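You operate a simulated robot arm through the tools that you are given. There is no shell and no other tool.

Carry out the task below with a simulated robot arm. There is one attempt and no reset: what you move stays moved.

Task
Close the extractor's air leaks and run it till the display reads 20 kPa.
Fine: filter drawer shut and locked and BLEED shut before VAC goes on; it stays running.

The check looks at the end state, three seconds after you hand in, the way a careful person would. Anything else that was tipped, shoved, dropped, spilled or broken makes it a failure.

Robot
A 6-joint arm with a two-finger parallel gripper, fixed in place. Base frame: the origin is at the foot of the arm, x ahead of it, y to its left, z up. Units: cm, rad, N and s.
With the tool pointing down near the work surface it reaches from about 36 to 76 cm from the base axis. Its first joint turns from -1.152 to 1.152 rad. Payload 2.45 kg.
The tool frame sits at the grasp point between the pads (the TCP): z along the fingers, y along the line on which they close. The tips reach 2.4 cm beyond it. The gripper opens to 6.8 cm. The fingers are 1.7 cm wide and 1 cm thick; the gripper's body (4 by 7 cm) begins 4.1 cm behind the TCP.
Orientation is told as [roll, pitch, yaw] about the base's x, y, z axes, in that order, counted from this pose: with the fingers straight down and closing along the base's y, the tool's x points along the base's -x, its y along +y and its z along -z.

Tools
- The arm moves only by the tool servo_tool. Its argument "deltas" is a list of rows, each a list of 3 entries, a list of its own where there are three numbers: the finger opening in cm, from 0 to 6.8, then the shift along the tool's x, y, z in cm, then the turn, a rotation vector about the tool's x, y, z in rad. In form: [[jaw, [dx, dy, dz], [rx, ry, rz]], ...]. A call has 1 to 20 rows; each row is the pose to reach, as a shift and turn from the pose commanded when the call began, along the tool's axes at that moment. A row lasts 0.2 s, in which the tool goes at most 5 cm and 0.15 rad; a call with a longer step from one row to the next is refused whole, and so is a gripper value outside its range. A pose out of reach is approached as far as the arm can. The call stops where the force on the tool passes 50 N (or 10 N more than at its start, if that is more) or the arm is blocked; 0.2 s more then pass. Each finger travels about 10.8 cm/s and halts on what it meets, pressing with about 31 N; the grip force reading is that of the motor and also rises with nothing between the fingers. The clock runs only during rows and for 0.2 s after the last one: add rows that repeat a pose to give the fingers time. The reply holds the time, the measured pose of the TCP, the force on the tool along the base axes, the opening and the grip force, in the units named above and with some noise, with the torque about the TCP (base axes, N m) and any sound that the robot's microphone picked up, and new pictures: "pictures" is both (left out), scene, wrist or none.
- Cameras (640 x 400 px; columns grow to the right, rows downward): "scene" is fixed at [15.58, 42.59, 143.09]; the picture's right is [-0.83, -0.56, 0.00], its down [-0.42, 0.62, -0.67] and it looks along [0.37, -0.55, -0.75] (base axes); focal length 344 px, centre (320, 200). "wrist" rides on the gripper at [8.4, 1.1, -7.5] in the tool frame; the picture's right is [-0.13, 0.99, 0.00], its down [-0.60, -0.08, -0.79] and it looks along [-0.79, -0.10, 0.61] (tool axes); focal length 251 px, centre (320, 200). There is no depth. A picture from a camera that has moved, and an enlarged one, comes with that camera's place and axes in the base frame and with its lens. The place of the scene camera against the robot may be out by one fixed shift of up to 2.5 cm in any direction.
- close_up(camera, box): a new picture of the part [left, top, right, bottom] of that camera's present view, enlarged. It takes no simulated time.
- close_job(): hands the job in; it is judged then, once.

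Nothing tells you positions but the pictures and the camera data. Unless the task says otherwise, let go and move clear before handing in.

The tools are called after "Request:" as a command line: name --argument value ..., lists and objects as JSON in quotes. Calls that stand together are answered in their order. servo_tool: Moves the arm, as the interface text tells. Its arguments: {"type":"object","properties":{"deltas":{"type":"array"},"pictures":{"type":"string","enum":["both","scene","wrist","none"]}},"required":["deltas"]} The other tools are called the same way: close_up (camera, box) takes an enlarged picture of a part of a camera's view; close_job () hands the job in.

At the start:

```text
t: 0.0
eef_pos: [37.74, -21.8, 93.71]
tcp_rot: [0.0, -0.001, 0.001]
contact_force: [-0.2, 0.5, -0.6]
moment: [0.04, 0.04, 0.02]
opening: 6.79
finger_force: 0.0
```

scene: 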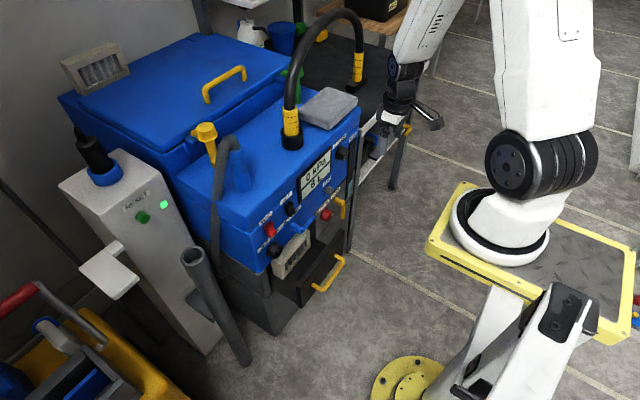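
wrist: 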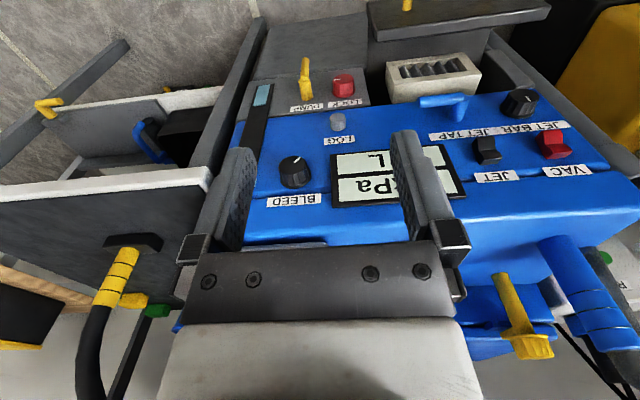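

I see a blue extractor with a sloped control panel (BLEED knob, VAC/JET switches, LOCK, DUMP) and a filter drawer below. I'll zoom in on both views before I move anything.

Request:
close_up --camera "scene" --box '[220, 100, 380, 200]'

Request:
close_up --camera "scene" --box '[220, 180, 380, 310]'

Request:
close_up --camera "wrist" --box '[220, 30, 420, 220]'

Request:
close_up --camera "wrist" --box '[360, 40, 600, 200]'

```text
4.00 times, centred on (300, 150) of scene
camera zoom: at [15.58, 42.59, 143.09], right [-0.83, -0.56, 0.0], down [-0.42, 0.62, -0.67], along [0.37, -0.55, -0.75], focal length 1378 px, centre (400, 400)
```

zoom: 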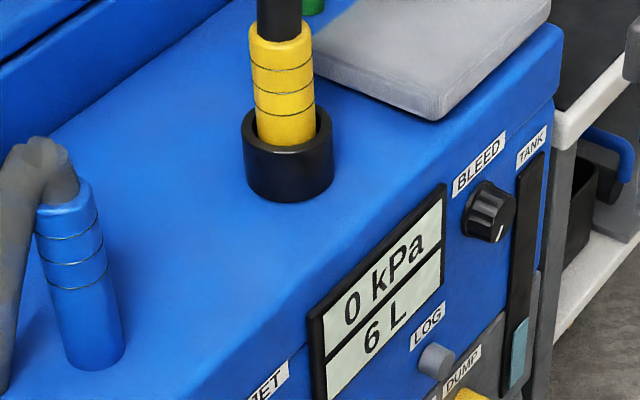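

```text
3.08 times, centred on (300, 245) of scene
camera zoom: at [15.58, 42.59, 143.09], right [-0.83, -0.56, 0.0], down [-0.42, 0.62, -0.67], along [0.37, -0.55, -0.75], focal length 1060 px, centre (382, 62)
```

zoom: 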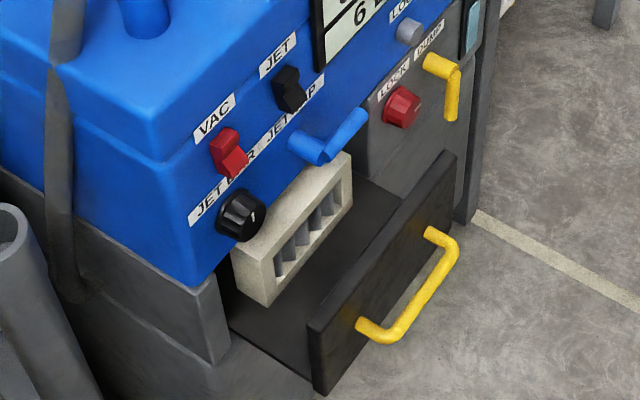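

```text
2.11 times, centred on (320, 125) of wrist
camera zoom: at [29.46, -20.72, 101.37], right [0.13, 0.99, 0.0], down [0.6, -0.08, 0.79], along [0.79, -0.1, -0.61], focal length 529 px, centre (320, 358)
```

zoom: 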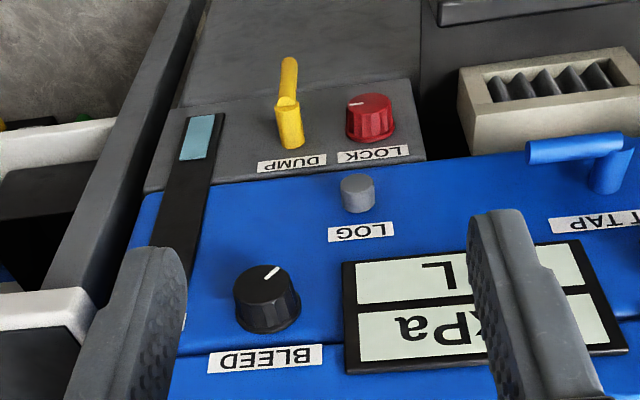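

```text
2.50 times, centred on (480, 120) of wrist
camera zoom: at [29.46, -20.72, 101.37], right [0.13, 0.99, 0.0], down [0.6, -0.08, 0.79], along [0.79, -0.1, -0.61], focal length 629 px, centre (-80, 400)
```

zoom: 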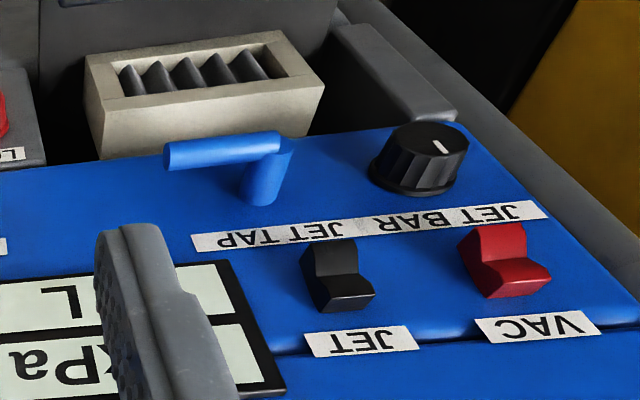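

The drawer below the panel stands open with a cream filter in it, and the display reads 0 kPa / 6 L. Before planning I'll look at the hoses, the lid and the other fittings for more possible leaks.

Request:
close_up --camera "scene" --box '[170, 90, 270, 160]'

Request:
close_up --camera "scene" --box '[40, 20, 200, 120]'

Request:
close_up --camera "scene" --box '[50, 110, 250, 240]'

Request:
close_up --camera "scene" --box '[260, 0, 440, 190]'

Request:
close_up --camera "wrist" --box '[440, 200, 640, 400]'

Request:
close_up --camera "wrist" --box '[340, 0, 560, 110]'

```text
5.71 times, centred on (220, 125) of scene
camera zoom: at [15.58, 42.59, 143.09], right [-0.83, -0.56, 0.0], down [-0.42, 0.62, -0.67], along [0.37, -0.55, -0.75], focal length 1968 px, centre (891, 629)
```

zoom: 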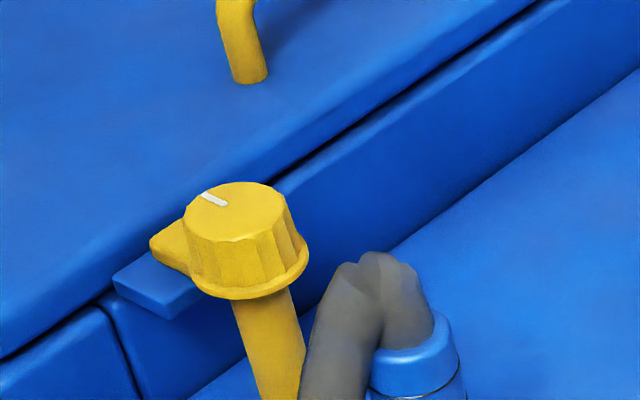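

```text
4.00 times, centred on (120, 70) of scene
camera zoom: at [15.58, 42.59, 143.09], right [-0.83, -0.56, 0.0], down [-0.42, 0.62, -0.67], along [0.37, -0.55, -0.75], focal length 1378 px, centre (1120, 720)
```

zoom: 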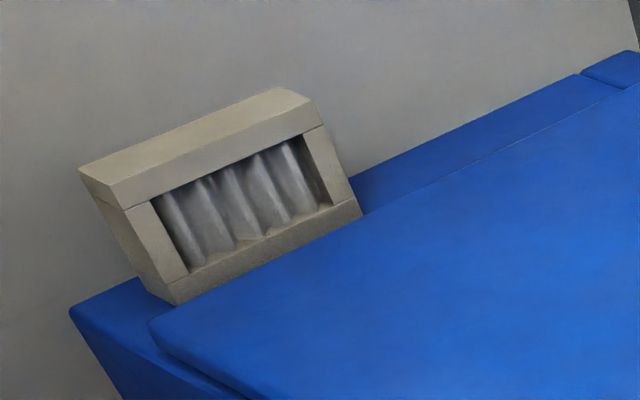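

```text
3.08 times, centred on (150, 175) of scene
camera zoom: at [15.58, 42.59, 143.09], right [-0.83, -0.56, 0.0], down [-0.42, 0.62, -0.67], along [0.37, -0.55, -0.75], focal length 1060 px, centre (843, 277)
```

zoom: 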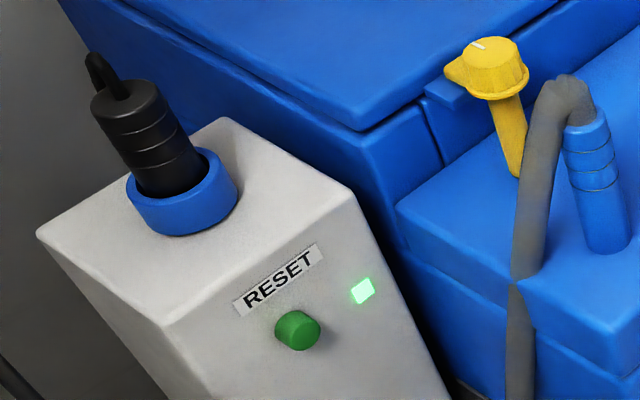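

```text
2.11 times, centred on (350, 95) of scene
camera zoom: at [15.58, 42.59, 143.09], right [-0.83, -0.56, 0.0], down [-0.42, 0.62, -0.67], along [0.37, -0.55, -0.75], focal length 725 px, centre (257, 421)
```

zoom: 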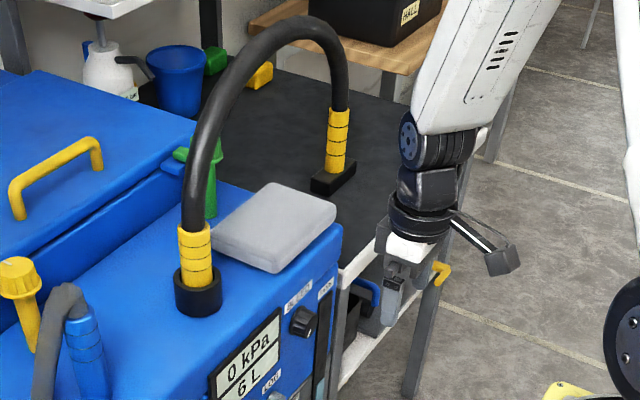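

```text
2.00 times, centred on (540, 300) of wrist
camera zoom: at [29.46, -20.72, 101.37], right [0.13, 0.99, 0.0], down [0.6, -0.08, 0.79], along [0.79, -0.1, -0.61], focal length 503 px, centre (-120, 0)
```

zoom: 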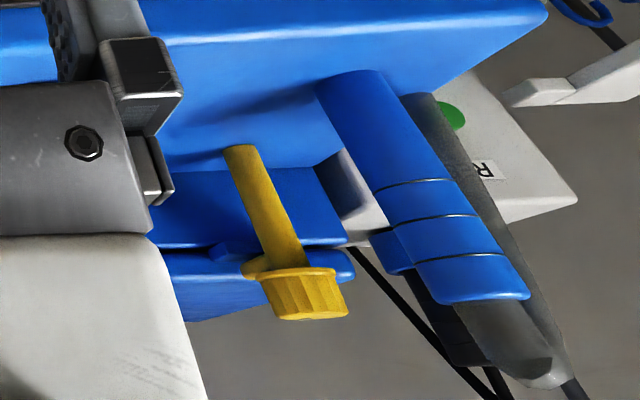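

```text
2.91 times, centred on (450, 55) of wrist
camera zoom: at [29.46, -20.72, 101.37], right [0.13, 0.99, 0.0], down [0.6, -0.08, 0.79], along [0.79, -0.1, -0.61], focal length 731 px, centre (-58, 622)
```

zoom: 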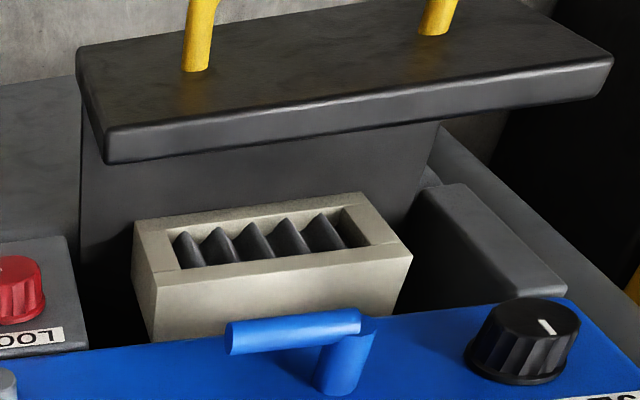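

The panel faces the arm at about x≈55, with BLEED near y≈-27 and VAC near y≈+6, both at z≈76. I'll slide sideways in free space to get a second wrist view for triangulation.

Request:
servo_tool --deltas '[[6.79, [0, 4.2, 0], [0, 0, 0]], [6.79, [0, 8.4, 0], [0, 0, 0]], [6.79, [0, 12.6, 0], [0, 0, 0]], [6.79, [0, 16.8, 0], [0, 0, 0]], [6.79, [0, 16.8, 0], [0, 0, 0]]]' --pictures "both"

```text
t: 1.2
eef_pos: [38.01, -5.09, 93.76]
tcp_rot: [0.0, 0.0, 0.001]
contact_force: [0.4, -0.5, 0.4]
moment: [0.0, -0.04, -0.01]
opening: 6.79
finger_force: 0.0
camera wrist: at [29.72, -3.94, 101.31], right [0.13, 0.99, 0.0], down [0.6, -0.08, 0.79], along [0.79, -0.1, -0.61], focal length 251 px, centre (320, 200)
```

scene: 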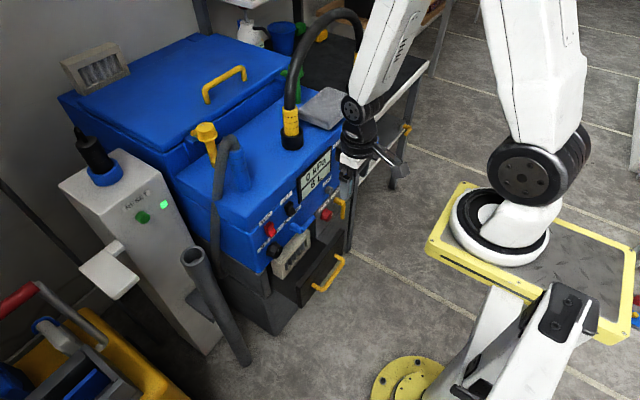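
wrist: 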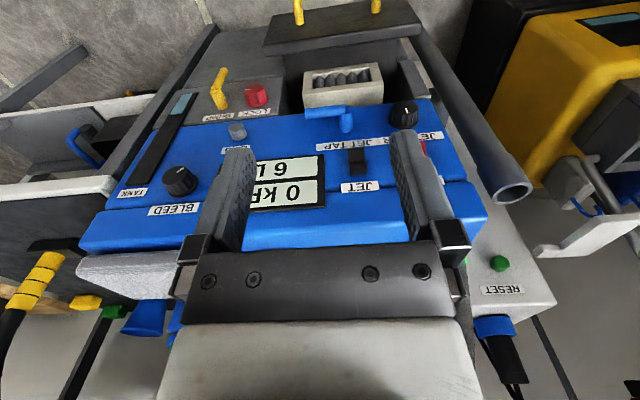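

Request:
close_up --camera "wrist" --box '[260, 0, 460, 125]'

Request:
close_up --camera "wrist" --box '[100, 40, 300, 225]'

Request:
close_up --camera "wrist" --box '[0, 200, 200, 400]'

Request:
close_up --camera "wrist" --box '[440, 130, 640, 400]'

Request:
close_up --camera "scene" --box '[270, 40, 350, 110]'

```text
3.20 times, centred on (360, 62) of wrist
camera zoom: at [29.72, -3.94, 101.31], right [0.13, 0.99, 0.0], down [0.6, -0.08, 0.79], along [0.79, -0.1, -0.61], focal length 805 px, centre (192, 640)
```

zoom: 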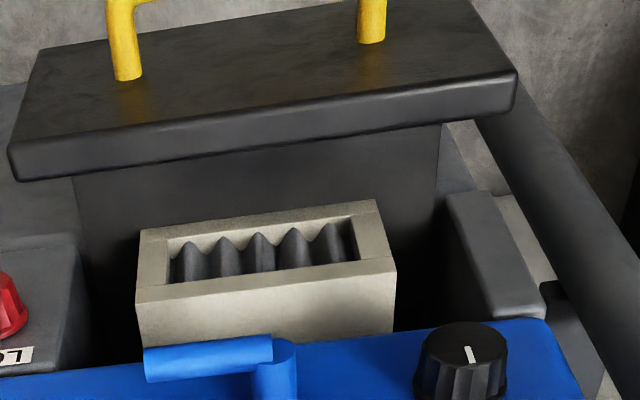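

```text
2.16 times, centred on (200, 132) of wrist
camera zoom: at [29.72, -3.94, 101.31], right [0.13, 0.99, 0.0], down [0.6, -0.08, 0.79], along [0.79, -0.1, -0.61], focal length 544 px, centre (580, 346)
```

zoom: 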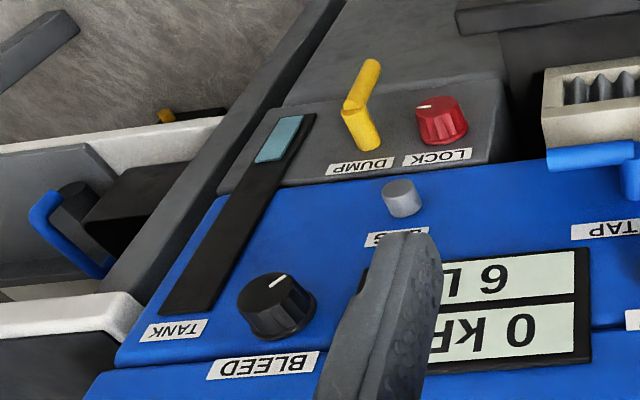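

```text
2.00 times, centred on (100, 300) of wrist
camera zoom: at [29.72, -3.94, 101.31], right [0.13, 0.99, 0.0], down [0.6, -0.08, 0.79], along [0.79, -0.1, -0.61], focal length 503 px, centre (760, 0)
```

zoom: 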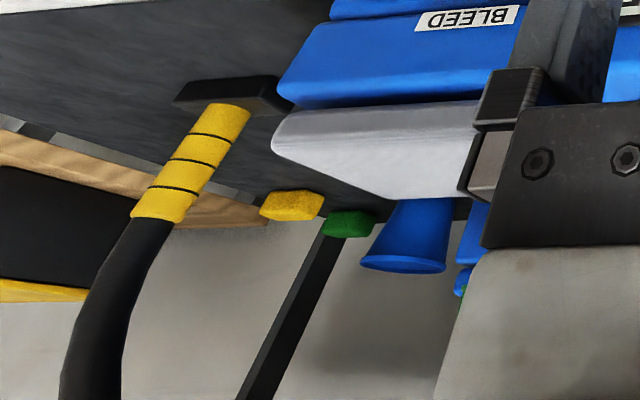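

```text
1.48 times, centred on (540, 265) of wrist
camera zoom: at [29.72, -3.94, 101.31], right [0.13, 0.99, 0.0], down [0.6, -0.08, 0.79], along [0.79, -0.1, -0.61], focal length 372 px, centre (-6, 104)
```

zoom: 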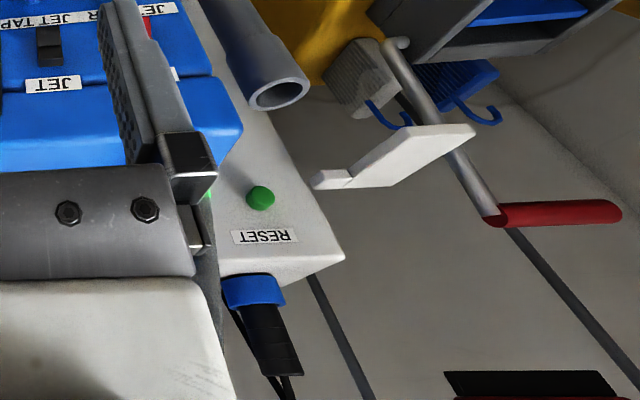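

```text
5.71 times, centred on (310, 75) of scene
camera zoom: at [15.58, 42.59, 143.09], right [-0.83, -0.56, 0.0], down [-0.42, 0.62, -0.67], along [0.37, -0.55, -0.75], focal length 1968 px, centre (377, 914)
```

zoom: 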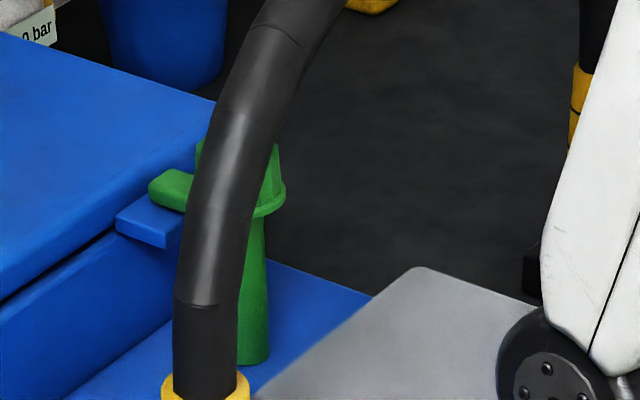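

There are two lid clamps on posts, one yellow and one green. I'll go up to get a better look from above at the yellow one, near (74, 3, 96), and check whether it sits over its tab.

Request:
servo_tool --deltas '[[6.79, [0, -2, -4], [0, 0, 0]], [6.79, [0, -5, -8], [0, 0, 0]], [6.79, [0, -8, -12], [0, 0, 0]], [6.79, [-2, -11, -15], [0, 0, 0]], [6.79, [-4, -14, -18], [0, 0, 0]], [6.79, [-6, -17, -19], [0, 0, 0]], [6.79, [-6, -17, -19], [0, 0, 0]]]' --pictures "wrist"

```text
t: 2.8
eef_pos: [43.86, -22.09, 112.58]
tcp_rot: [0.0, -0.001, 0.001]
contact_force: [-0.3, 0.2, -0.5]
moment: [0.02, 0.0, -0.01]
opening: 6.81
finger_force: 0.0
camera wrist: at [35.5, -20.96, 120.19], right [0.13, 0.99, 0.0], down [0.6, -0.08, 0.79], along [0.79, -0.1, -0.61], focal length 251 px, centre (320, 200)
```

wrist: 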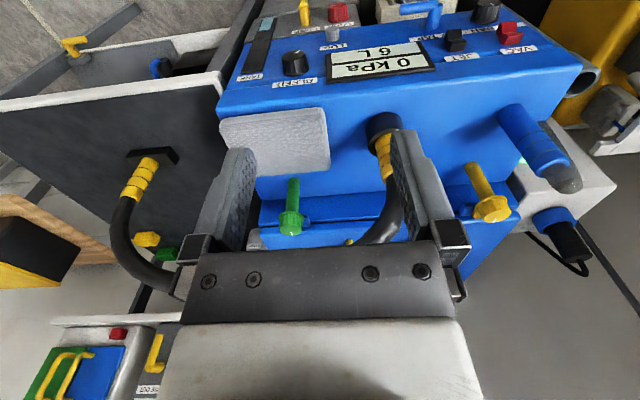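

Request:
close_up --camera "wrist" --box '[440, 150, 540, 250]'

Request:
close_up --camera "wrist" --box '[250, 160, 350, 260]'

Request:
close_up --camera "wrist" --box '[340, 100, 440, 200]'

Request:
close_up --camera "wrist" --box '[230, 0, 390, 100]'

Request:
close_up --camera "wrist" --box '[370, 0, 560, 80]'

```text
4.00 times, centred on (490, 200) of wrist
camera zoom: at [35.5, -20.96, 120.19], right [0.13, 0.99, 0.0], down [0.6, -0.08, 0.79], along [0.79, -0.1, -0.61], focal length 1006 px, centre (-360, 200)
```

zoom: 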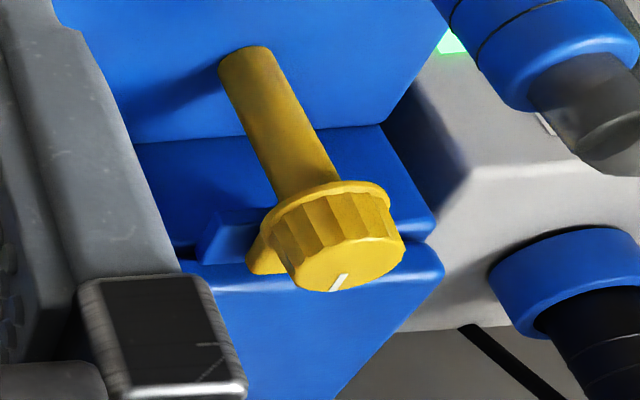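

```text
4.00 times, centred on (300, 210) of wrist
camera zoom: at [35.5, -20.96, 120.19], right [0.13, 0.99, 0.0], down [0.6, -0.08, 0.79], along [0.79, -0.1, -0.61], focal length 1006 px, centre (400, 160)
```

zoom: 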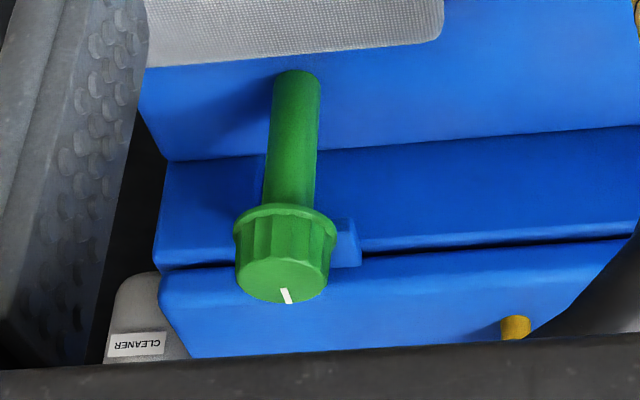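

```text
4.00 times, centred on (390, 150) of wrist
camera zoom: at [35.5, -20.96, 120.19], right [0.13, 0.99, 0.0], down [0.6, -0.08, 0.79], along [0.79, -0.1, -0.61], focal length 1006 px, centre (40, 400)
```

zoom: 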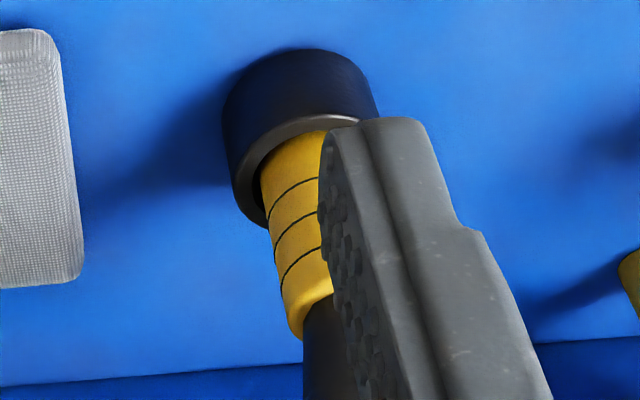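

```text
4.00 times, centred on (310, 50) of wrist
camera zoom: at [35.5, -20.96, 120.19], right [0.13, 0.99, 0.0], down [0.6, -0.08, 0.79], along [0.79, -0.1, -0.61], focal length 1006 px, centre (360, 800)
```

zoom: 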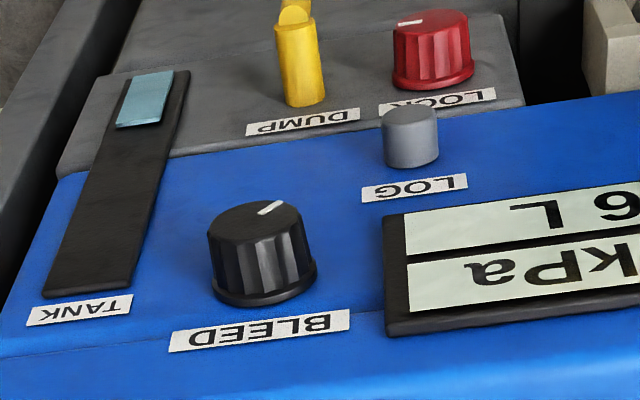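

```text
3.37 times, centred on (465, 40) of wrist
camera zoom: at [35.5, -20.96, 120.19], right [0.13, 0.99, 0.0], down [0.6, -0.08, 0.79], along [0.79, -0.1, -0.61], focal length 847 px, centre (-168, 739)
```

zoom: 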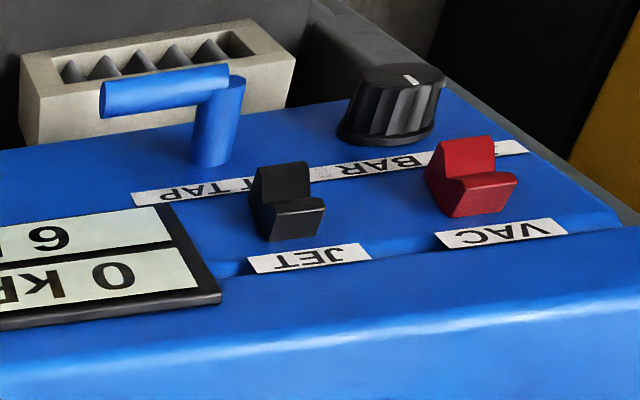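

Both clamp lugs lie over their tabs, so the lid seems to be clamped. Next I'll drop down in front of the panel with the tool pitched forward to get a frontal view of the knobs and the drawer.

Request:
servo_tool --deltas '[[6.79, [1.5, 0.5, 3.5], [0, -0.05, 0]], [6.79, [3, 1, 7], [0, -0.12, 0]], [6.79, [4.5, 1.5, 11], [0, -0.2, 0]], [6.79, [5.9, 2, 15], [0, -0.28, 0]], [6.79, [5.9, 2, 19], [0, -0.36, 0]], [6.79, [5.9, 2, 23], [0, -0.43, 0]], [6.79, [5.9, 2, 27], [0, -0.5, 0]], [6.79, [5.9, 2, 30.5], [0, -0.5, 0]], [6.79, [5.9, 2, 30.5], [0, -0.5, 0]]]' --pictures "both"

```text
t: 4.8
eef_pos: [39.98, -22.38, 84.68]
tcp_rot: [0.021, -0.494, -0.006]
contact_force: [0.0, -0.3, -0.2]
moment: [0.01, 0.01, 0.02]
opening: 6.79
finger_force: 0.1
out of reach, approached as far as the arm can: row 7, 8, 9
camera wrist: at [29.09, -21.41, 87.39], right [0.11, 0.99, 0.08], down [0.16, -0.1, 0.98], along [0.98, -0.1, -0.17], focal length 251 px, centre (320, 200)
```

scene: 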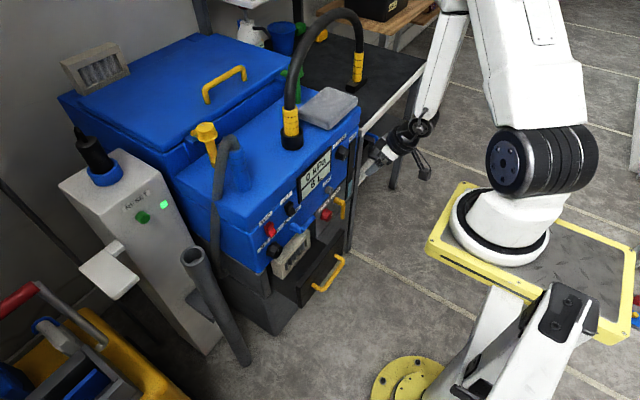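
wrist: 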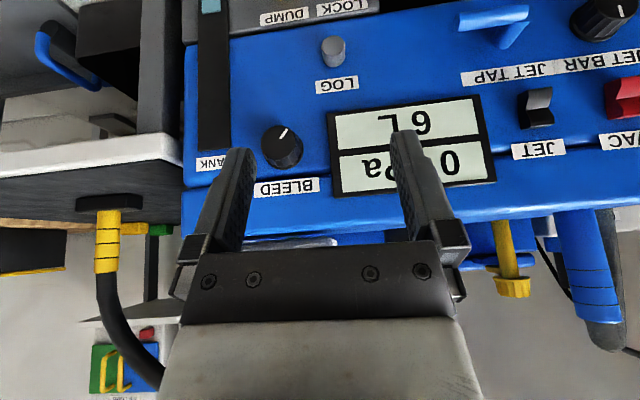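

Request:
close_up --camera "wrist" --box '[180, 0, 400, 200]'

Request:
close_up --camera "wrist" --box '[400, 0, 640, 180]'

Request:
close_up --camera "scene" --box '[310, 120, 400, 220]'

```text
2.00 times, centred on (290, 100) of wrist
camera zoom: at [29.09, -21.41, 87.39], right [0.11, 0.99, 0.08], down [0.16, -0.1, 0.98], along [0.98, -0.1, -0.17], focal length 503 px, centre (380, 400)
```

zoom: 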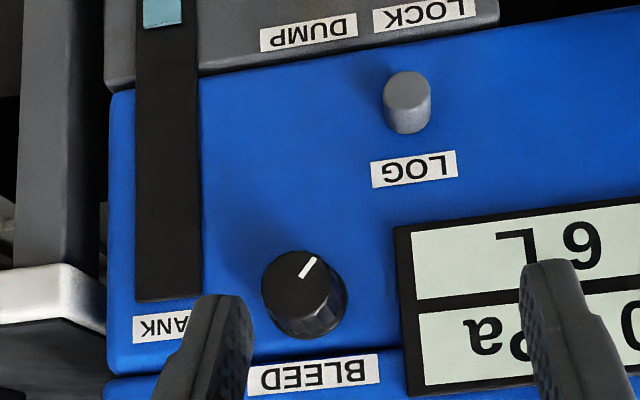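

```text
2.22 times, centred on (520, 90) of wrist
camera zoom: at [29.09, -21.41, 87.39], right [0.11, 0.99, 0.08], down [0.16, -0.1, 0.98], along [0.98, -0.1, -0.17], focal length 559 px, centre (-124, 444)
```

zoom: 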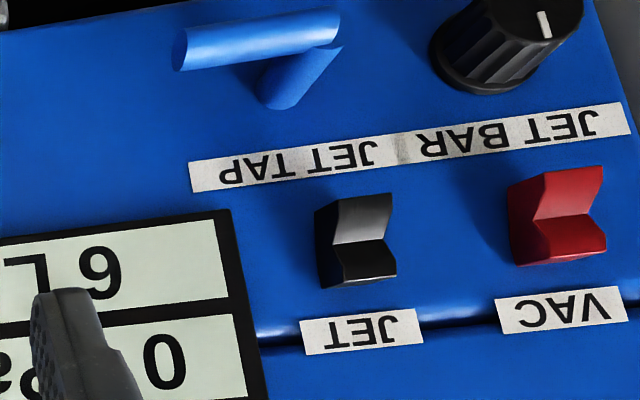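

```text
4.00 times, centred on (355, 170) of scene
camera zoom: at [15.58, 42.59, 143.09], right [-0.83, -0.56, 0.0], down [-0.42, 0.62, -0.67], along [0.37, -0.55, -0.75], focal length 1378 px, centre (180, 320)
```

zoom: 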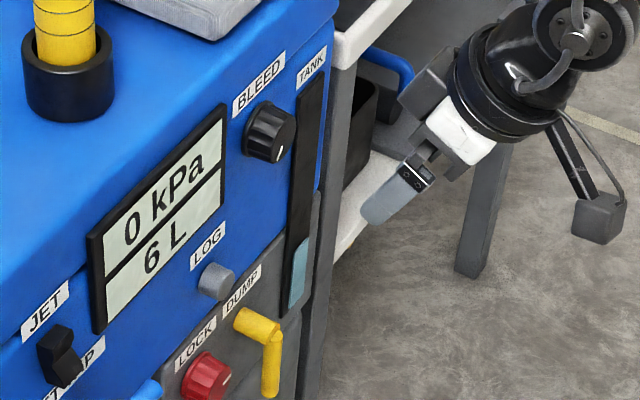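

The drawer front is at about x=44, y -14..9, z up to 60, with its handle bar near x≈40.5, z≈54.6, so it needs roughly 10 cm of push. I'll go back to vertical at y≈-3 and close the fingers.

Request:
servo_tool --deltas '[[6.0, [0.4, 3.8, -0.2], [0, 0.1, 0]], [4.5, [0.8, 7.6, -0.4], [0, 0.2, 0]], [3.0, [1.2, 11.4, -0.6], [0, 0.3, 0]], [1.5, [1.5, 15.0, -0.8], [0, 0.4, 0]], [0.0, [1.76, 18.0, -0.96], [0, 0.5, 0]], [0.0, [1.76, 18.0, -0.96], [0, 0.5, 0]]]' --pictures "both"

```text
t: 6.2
eef_pos: [38.01, -4.47, 84.23]
tcp_rot: [0.001, 0.001, -0.001]
contact_force: [-1.1, -0.1, -0.1]
moment: [0.04, 0.01, 0.01]
opening: 0.01
finger_force: 23.6
out of reach, approached as far as the arm can: row 1, 2, 3, 4
camera wrist: at [29.64, -3.33, 91.89], right [0.13, 0.99, 0.0], down [0.61, -0.08, 0.79], along [0.79, -0.1, -0.61], focal length 251 px, centre (320, 200)
```

scene: 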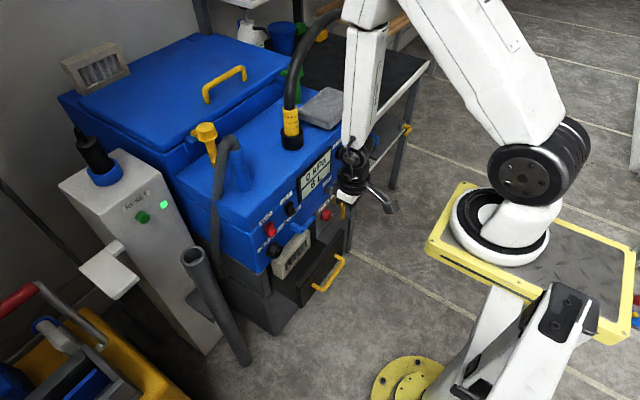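
wrist: 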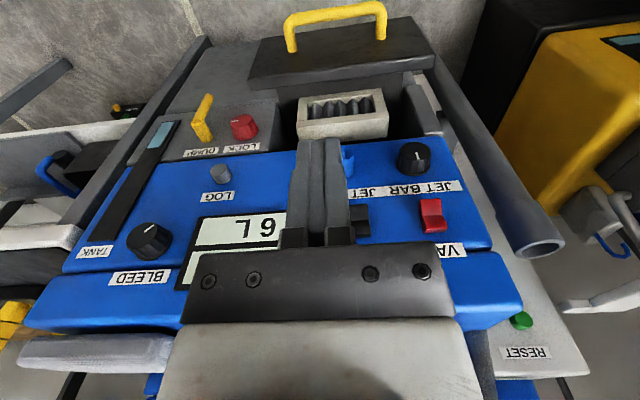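

The handle bar shows up near x≈40.4, y≈-9..3, z≈54.6. I'll come down in front of it, with the closed fingers at x≈37.6, and stop at z≈56.

Request:
servo_tool --deltas '[[0, [0.4, 0.5, 4], [0, 0, 0]], [0, [0.4, 1, 8], [0, 0, 0]], [0, [0.4, 1.5, 12], [0, 0, 0]], [0, [0.4, 1.5, 16], [0, 0, 0]], [0, [0.4, 1.5, 20], [0, 0, 0]], [0, [0.4, 1.5, 24], [0, 0, 0]], [0, [0.4, 1.5, 26], [0, 0, 0]], [0, [0.4, 1.5, 28], [0, 0, 0]], [0, [0.4, 1.5, 28], [0, 0, 0]]]' --pictures "both"

```text
t: 8.2
eef_pos: [39.0, -3.35, 56.13]
tcp_rot: [0.041, 0.012, 0.003]
contact_force: [-0.3, 0.0, 0.1]
moment: [0.01, 0.0, 0.02]
opening: 0.02
finger_force: 23.8
out of reach, approached as far as the arm can: row 1, 2, 3, 4, 5, 6, 7, 8, 9
camera wrist: at [30.83, -2.65, 63.91], right [0.13, 0.99, 0.04], down [0.61, -0.11, 0.78], along [0.78, -0.08, -0.62], focal length 251 px, centre (320, 200)
```

scene: 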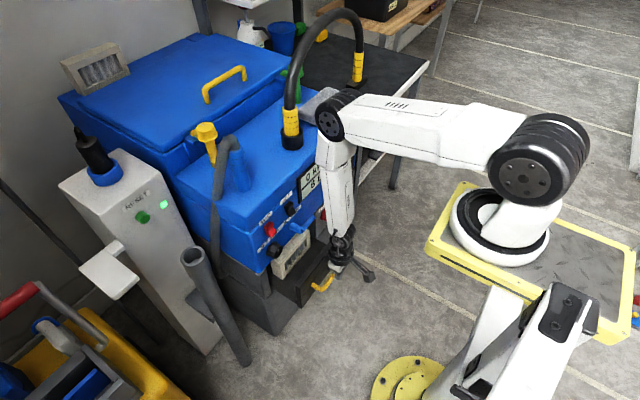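
wrist: 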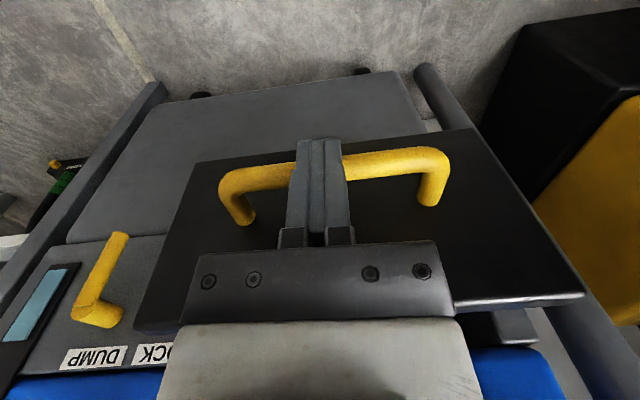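

The bar is at about x≈40.6, z≈53.9, right ahead of the fingers with no contact yet. I'll go down about 1 cm and push the drawer in, tilting the tool forward as it goes so the wrist stays clear of the JET TAP lever.

Request:
servo_tool --deltas '[[0, [0, 0, 1.0], [0, 0, 0]], [0, [-1, 0, 1.0], [0, 0, 0]], [0, [-2.2, 0, 1.0], [0, -0.08, 0]], [0, [-3.4, 0, 1.0], [0, -0.16, 0]], [0, [-4.6, 0, 1.0], [0, -0.24, 0]], [0, [-5.8, 0, 1.0], [0, -0.32, 0]], [0, [-7, 0, 1.0], [0, -0.38, 0]], [0, [-7, 0, 1.0], [0, -0.38, 0]]]' --pictures "both"

```text
t: 10.0
eef_pos: [46.41, -3.4, 54.6]
tcp_rot: [0.073, -0.335, -0.02]
contact_force: [-0.2, 0.4, 0.6]
moment: [0.0, -0.02, -0.01]
opening: 0.0
finger_force: 23.6
out of reach, approached as far as the arm can: row 1, 2, 3, 4, 5, 6, 7, 8
camera wrist: at [36.23, -2.67, 59.07], right [0.12, 0.99, 0.11], down [0.31, -0.14, 0.94], along [0.94, -0.08, -0.32], focal length 251 px, centre (320, 200)
```

scene: 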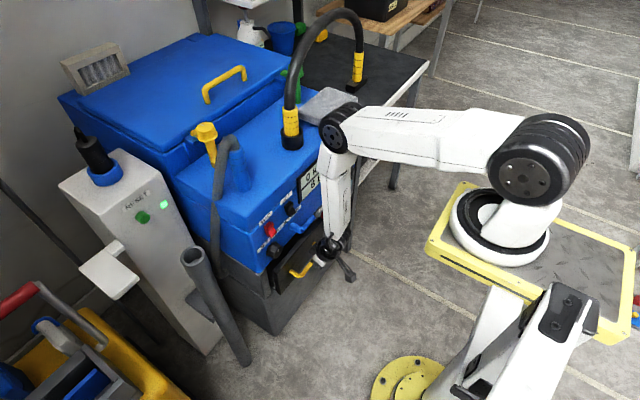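
wrist: 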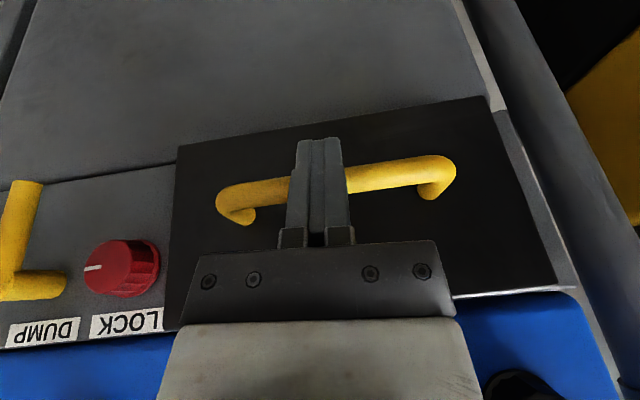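

The drawer has come most of the way in with hardly any force. I'll keep pushing along base +x until it meets its stop.

Request:
servo_tool --deltas '[[0, [-0.76, 0, 0.26], [0, 0, 0]], [0, [-1.51, 0, 0.53], [0, 0, 0]], [0, [-2.27, 0, 0.79], [0, 0, 0]], [0, [-3.02, 0, 1.05], [0, 0, 0]], [0, [-3.5, 0, 1.22], [0, 0, 0]], [0, [-3.97, 0, 1.38], [0, 0, 0]]]' --pictures "both"

```text
t: 11.4
eef_pos: [48.7, -3.38, 53.95]
tcp_rot: [0.072, -0.296, -0.019]
contact_force: [-1.9, -0.1, 0.6]
moment: [0.0, 0.01, 0.02]
opening: 0.0
finger_force: 23.8
stopped in row 6: the force on the tool passed its limit at 57 N (the readings are from after the stop); the commanded pose is now the measured one
camera wrist: at [38.64, -2.63, 58.83], right [0.12, 0.99, 0.11], down [0.35, -0.14, 0.93], along [0.93, -0.08, -0.36], focal length 251 px, centre (320, 200)
```

scene: 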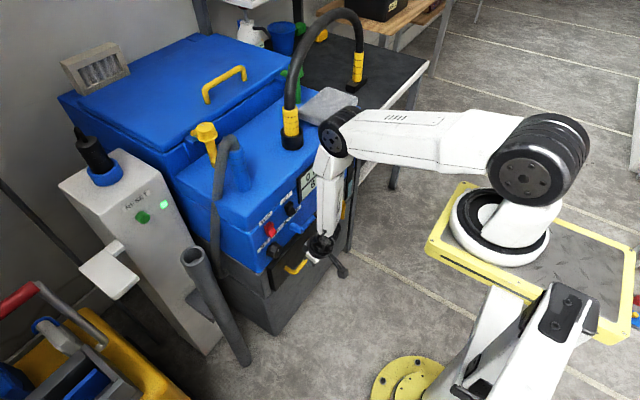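
wrist: 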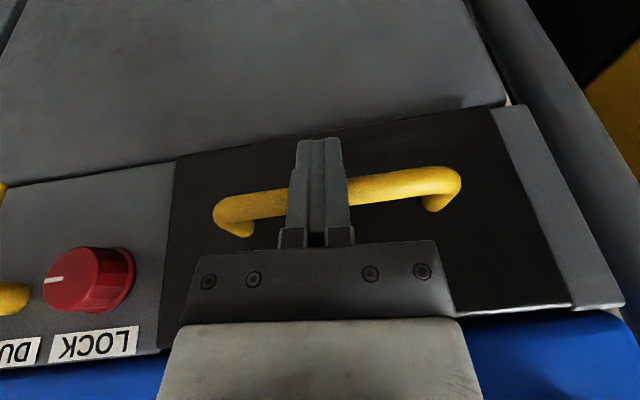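

Request:
close_up --camera "wrist" --box '[440, 90, 640, 320]'

Request:
close_up --camera "wrist" --box '[0, 130, 240, 380]'

Request:
close_up --camera "scene" --box '[230, 190, 370, 310]'

```text
1.74 times, centred on (540, 205) of wrist
camera zoom: at [38.64, -2.63, 58.83], right [0.12, 0.99, 0.11], down [0.35, -0.14, 0.93], along [0.93, -0.08, -0.36], focal length 437 px, centre (-63, 191)
```

zoom: 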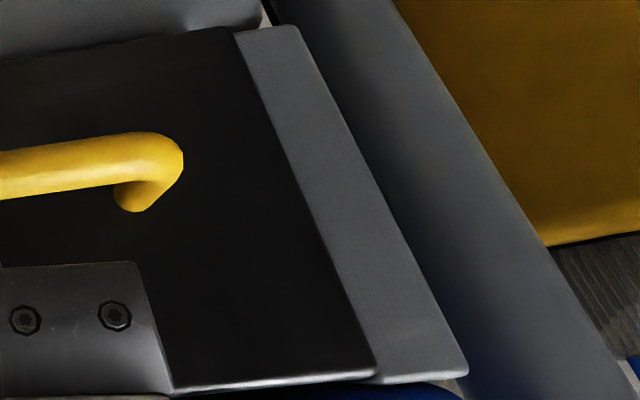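

```text
1.60 times, centred on (120, 255) of wrist
camera zoom: at [38.64, -2.63, 58.83], right [0.12, 0.99, 0.11], down [0.35, -0.14, 0.93], along [0.93, -0.08, -0.36], focal length 402 px, centre (640, 112)
```

zoom: 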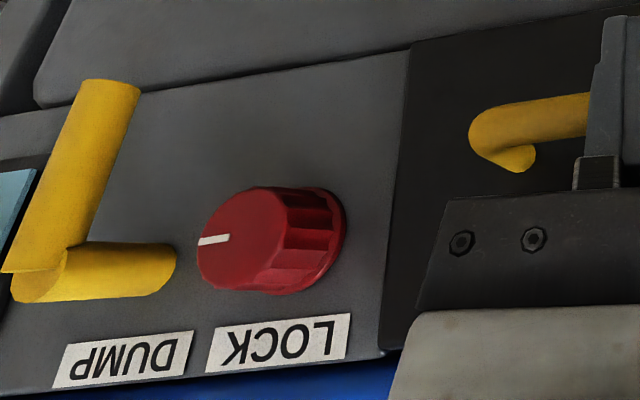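

```text
3.33 times, centred on (300, 250) of scene
camera zoom: at [15.58, 42.59, 143.09], right [-0.83, -0.56, 0.0], down [-0.42, 0.62, -0.67], along [0.37, -0.55, -0.75], focal length 1148 px, centre (387, 33)
```

zoom: 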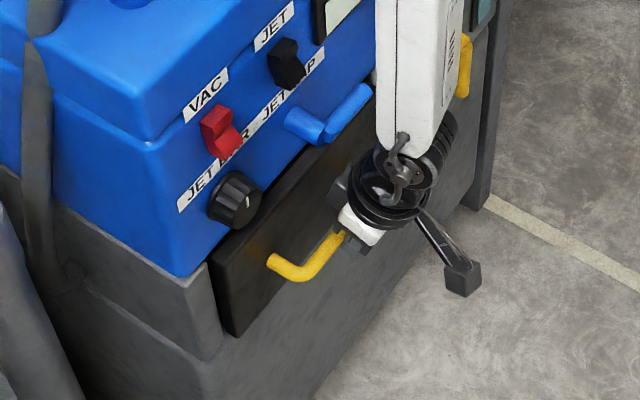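

The drawer is shut against its stop and flush with the face. The LOCK knob is at about (53, -19.6, 56), its pointer toward -y, and the DUMP lever hangs next to it at y≈-26. I'll back off from the handle and move toward LOCK with the fingers opening.

Request:
servo_tool --deltas '[[0, [1.9, 0, -0.6], [0, 0, 0]], [0, [3.83, 0, -1.17], [0, 0, 0]], [0, [3.25, -3, -3.08], [0.02, 0, 0]], [0, [2.66, -7, -5.0], [0.04, 0, 0]], [2, [2.08, -11, -6.91], [0.07, -0.1, 0]], [4, [2.08, -15, -6.91], [0.07, -0.2, 0]], [6, [2.08, -16.2, -6.91], [0.07, -0.3, 0]], [6, [2.08, -16.2, -6.91], [0.07, -0.4, 0]], [6, [2.08, -16.2, -6.91], [0.07, -0.5, 0]]]' --pictures "both"

```text
t: 13.4
eef_pos: [48.48, -23.81, 56.68]
tcp_rot: [0.056, -0.792, -0.068]
contact_force: [0.4, 0.4, -0.3]
moment: [0.03, -0.03, 0.03]
opening: 6.01
finger_force: 0.0
out of reach, approached as far as the arm can: row 3, 4, 5, 6, 7, 8, 9
camera wrist: at [37.44, -22.38, 56.09], right [0.12, 0.98, 0.13], down [-0.15, -0.11, 0.98], along [0.98, -0.14, 0.13], focal length 251 px, centre (320, 200)
```

scene: 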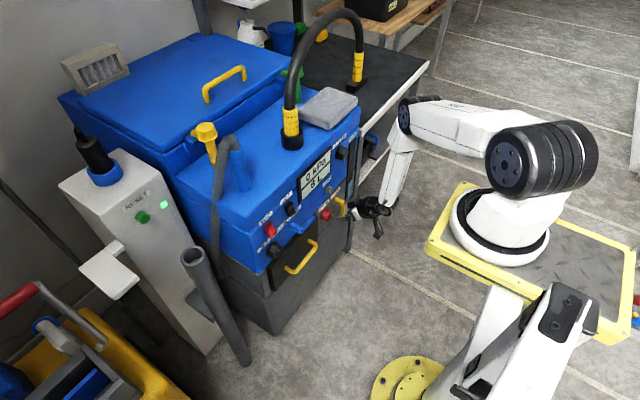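
wrist: 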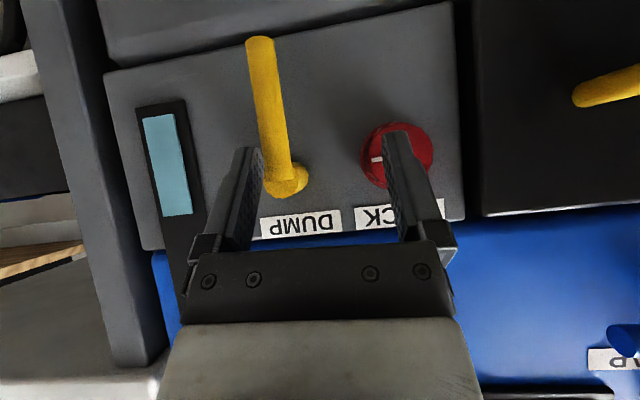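

Now at (48.5, -23.8, 56.7) with pitch -0.79, and the DUMP lever hasn't been touched. I'll shift +y to line up with the LOCK knob and straighten out the small roll and yaw.

Request:
servo_tool --deltas '[[6, [0.3, 1.5, -0.3], [0, 0, -0.02]], [6, [0.3, 3, -0.3], [0.005, 0, -0.03]], [6, [0.3, 4.2, -0.3], [0.01, 0, -0.048]], [6, [0.3, 4.2, -0.3], [0.01, 0, -0.048]]]' --pictures "wrist"

```text
t: 14.0
eef_pos: [50.18, -24.13, 55.37]
tcp_rot: [-0.003, -0.793, -0.031]
contact_force: [-2.2, -3.7, -3.3]
moment: [0.05, 0.06, -0.02]
opening: 6.37
finger_force: 2.6
out of reach, approached as far as the arm can: row 1, 2, 3
stopped in row 3: the force on the tool passed its limit at 69 N (the readings are from after the stop); the commanded pose is now the measured one
camera wrist: at [39.12, -22.64, 54.57], right [0.12, 0.99, 0.09], down [-0.14, -0.07, 0.99], along [0.98, -0.13, 0.13], focal length 251 px, centre (320, 200)
```

wrist: 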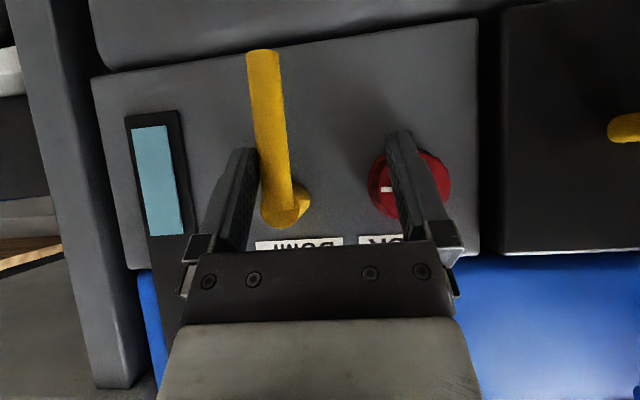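

The reach limit pushed the tool forward and the left finger bumped the DUMP lever, though the lever still hangs straight down. I'll back away along the tool axis and flatten the pitch to stay inside the reach envelope, then check the lever.

Request:
servo_tool --deltas '[[6.4, [0.4, 0, -1.5], [0, 0.1, 0]], [6.4, [0.9, 0, -3], [0, 0.2, 0]], [6.4, [1.5, 0, -4.4], [0, 0.34, 0]], [6.4, [1.5, 0, -4.4], [0, 0.34, 0]]]' --pictures "both"

```text
t: 15.0
eef_pos: [46.09, -23.9, 57.15]
tcp_rot: [0.0, -0.452, -0.027]
contact_force: [0.1, 0.3, 0.8]
moment: [-0.02, 0.0, 0.03]
opening: 6.39
finger_force: 0.0
out of reach, approached as far as the arm can: row 2
camera wrist: at [35.46, -22.51, 60.32], right [0.14, 0.99, 0.05], down [0.19, -0.08, 0.98], along [0.97, -0.13, -0.2], focal length 251 px, centre (320, 200)
```

scene: 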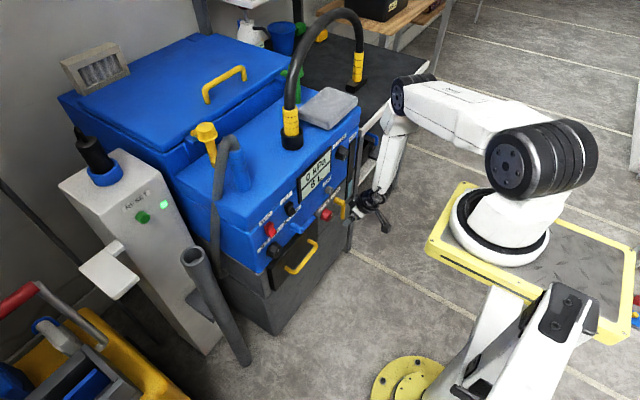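
wrist: 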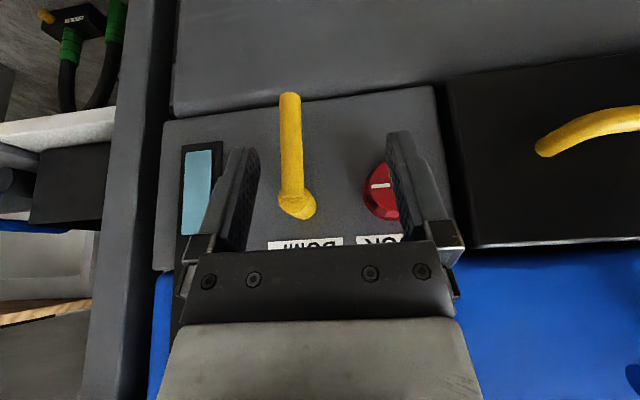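

The lever is still upright and nothing has shifted. I'll move sideways to line up with LOCK at y≈-19.7, staying inside reach.

Request:
servo_tool --deltas '[[5.6, [-0.5, 1.5, -0.7], [0, 0, 0]], [5.6, [-1.1, 3, -1.4], [0, 0, -0.01]], [5.6, [-1.15, 4.2, -1.44], [0, 0, -0.02]], [5.6, [-1.15, 4.2, -1.44], [0, 0, -0.02]]]' --pictures "wrist"

Request:
close_up --camera "wrist" --box '[180, 60, 480, 260]'

```text
t: 16.0
eef_pos: [48.33, -21.09, 58.37]
tcp_rot: [0.006, -0.449, -0.011]
contact_force: [0.4, 1.0, 0.4]
moment: [0.0, -0.01, 0.0]
opening: 5.6
finger_force: 0.0
out of reach, approached as far as the arm can: row 1, 2, 3, 4
camera wrist: at [37.58, -19.93, 61.63], right [0.12, 0.99, 0.06], down [0.2, -0.09, 0.98], along [0.97, -0.11, -0.21], focal length 251 px, centre (320, 200)
```

wrist: 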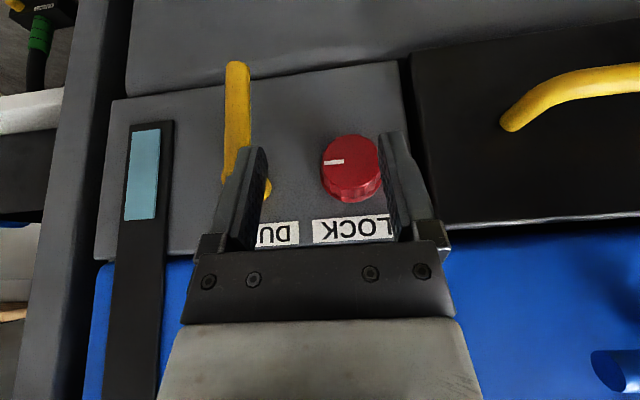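

```text
2.00 times, centred on (330, 160) of wrist
camera zoom: at [37.58, -19.93, 61.63], right [0.12, 0.99, 0.06], down [0.2, -0.09, 0.98], along [0.97, -0.11, -0.21], focal length 503 px, centre (300, 280)
```

zoom: 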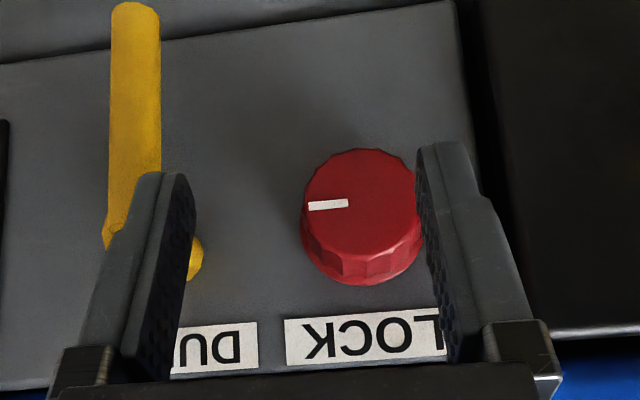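

The knob axis is at about (52.9, -19.6, 55.8), with a diameter near 3.7 cm. Since the arm needs more radius, I'll come in over the knob from slightly above and in front, with more pitch.

Request:
servo_tool --deltas '[[5.6, [-1.2, 0.75, 0.05], [0, -0.07, 0]], [5.6, [-2.36, 1.49, 0.1], [0, -0.15, 0]], [5.6, [-2.36, 1.49, 0.1], [0, -0.15, 0]]]' --pictures "wrist"

```text
t: 16.6
eef_pos: [50.53, -20.48, 58.28]
tcp_rot: [0.014, -0.561, -0.021]
contact_force: [-3.4, -0.9, 1.0]
moment: [-0.01, 0.04, 0.11]
opening: 5.48
finger_force: 0.1
out of reach, approached as far as the arm can: row 1, 2, 3
stopped in row 3: the force on the tool passed its limit at 63 N (the readings are from after the stop); the commanded pose is now the measured one
camera wrist: at [39.49, -19.38, 60.13], right [0.12, 0.99, 0.08], down [0.09, -0.09, 0.99], along [0.99, -0.12, -0.1], focal length 251 px, centre (320, 200)
```

wrist: 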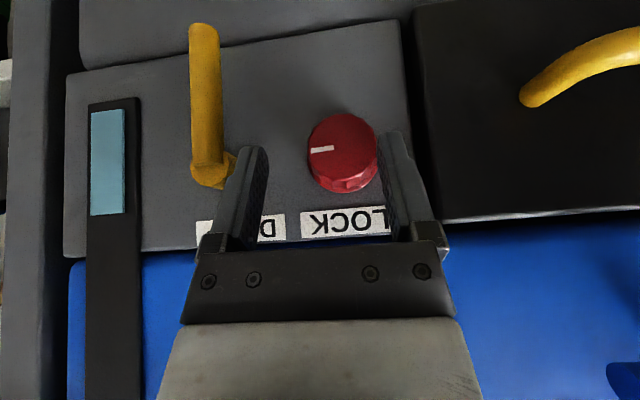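

The force was probably the right finger touching the knob's rim; the reach limit had pulled y a bit off. I'll back off with less pitch and re-centre at y=-19.6.

Request:
servo_tool --deltas '[[5.6, [-0.3, 0, -1.2], [0, 0.06, 0]], [5.6, [-0.9, 0, -2.06], [0, 0.11, 0]], [5.6, [-0.9, 0.88, -2.06], [0.003, 0.11, -0.018]], [5.6, [-0.9, 0.88, -2.06], [0.003, 0.11, -0.018]]]' --pictures "wrist"

Request:
close_up --camera "wrist" --box '[180, 60, 480, 260]'

```text
t: 17.6
eef_pos: [50.22, -19.67, 60.45]
tcp_rot: [0.002, -0.452, 0.0]
contact_force: [0.5, -0.1, -0.5]
moment: [-0.01, 0.02, 0.0]
opening: 5.6
finger_force: 0.1
camera wrist: at [39.52, -18.7, 63.65], right [0.11, 0.99, 0.06], down [0.2, -0.08, 0.98], along [0.97, -0.1, -0.2], focal length 251 px, centre (320, 200)
```

wrist: 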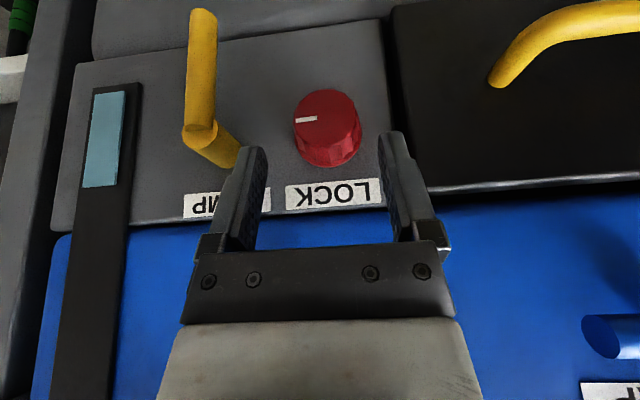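

```text
2.00 times, centred on (330, 160) of wrist
camera zoom: at [39.52, -18.7, 63.65], right [0.11, 0.99, 0.06], down [0.2, -0.08, 0.98], along [0.97, -0.1, -0.2], focal length 503 px, centre (300, 280)
```

zoom: 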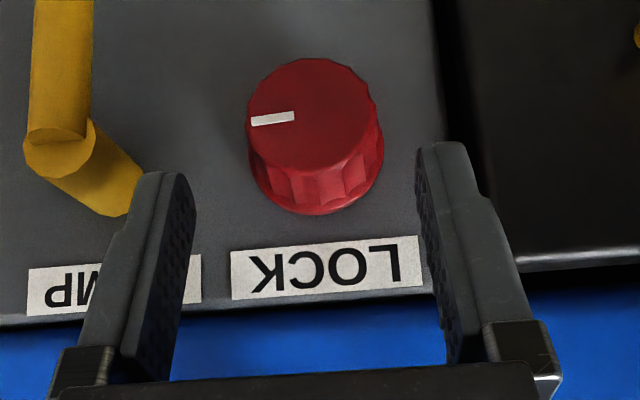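

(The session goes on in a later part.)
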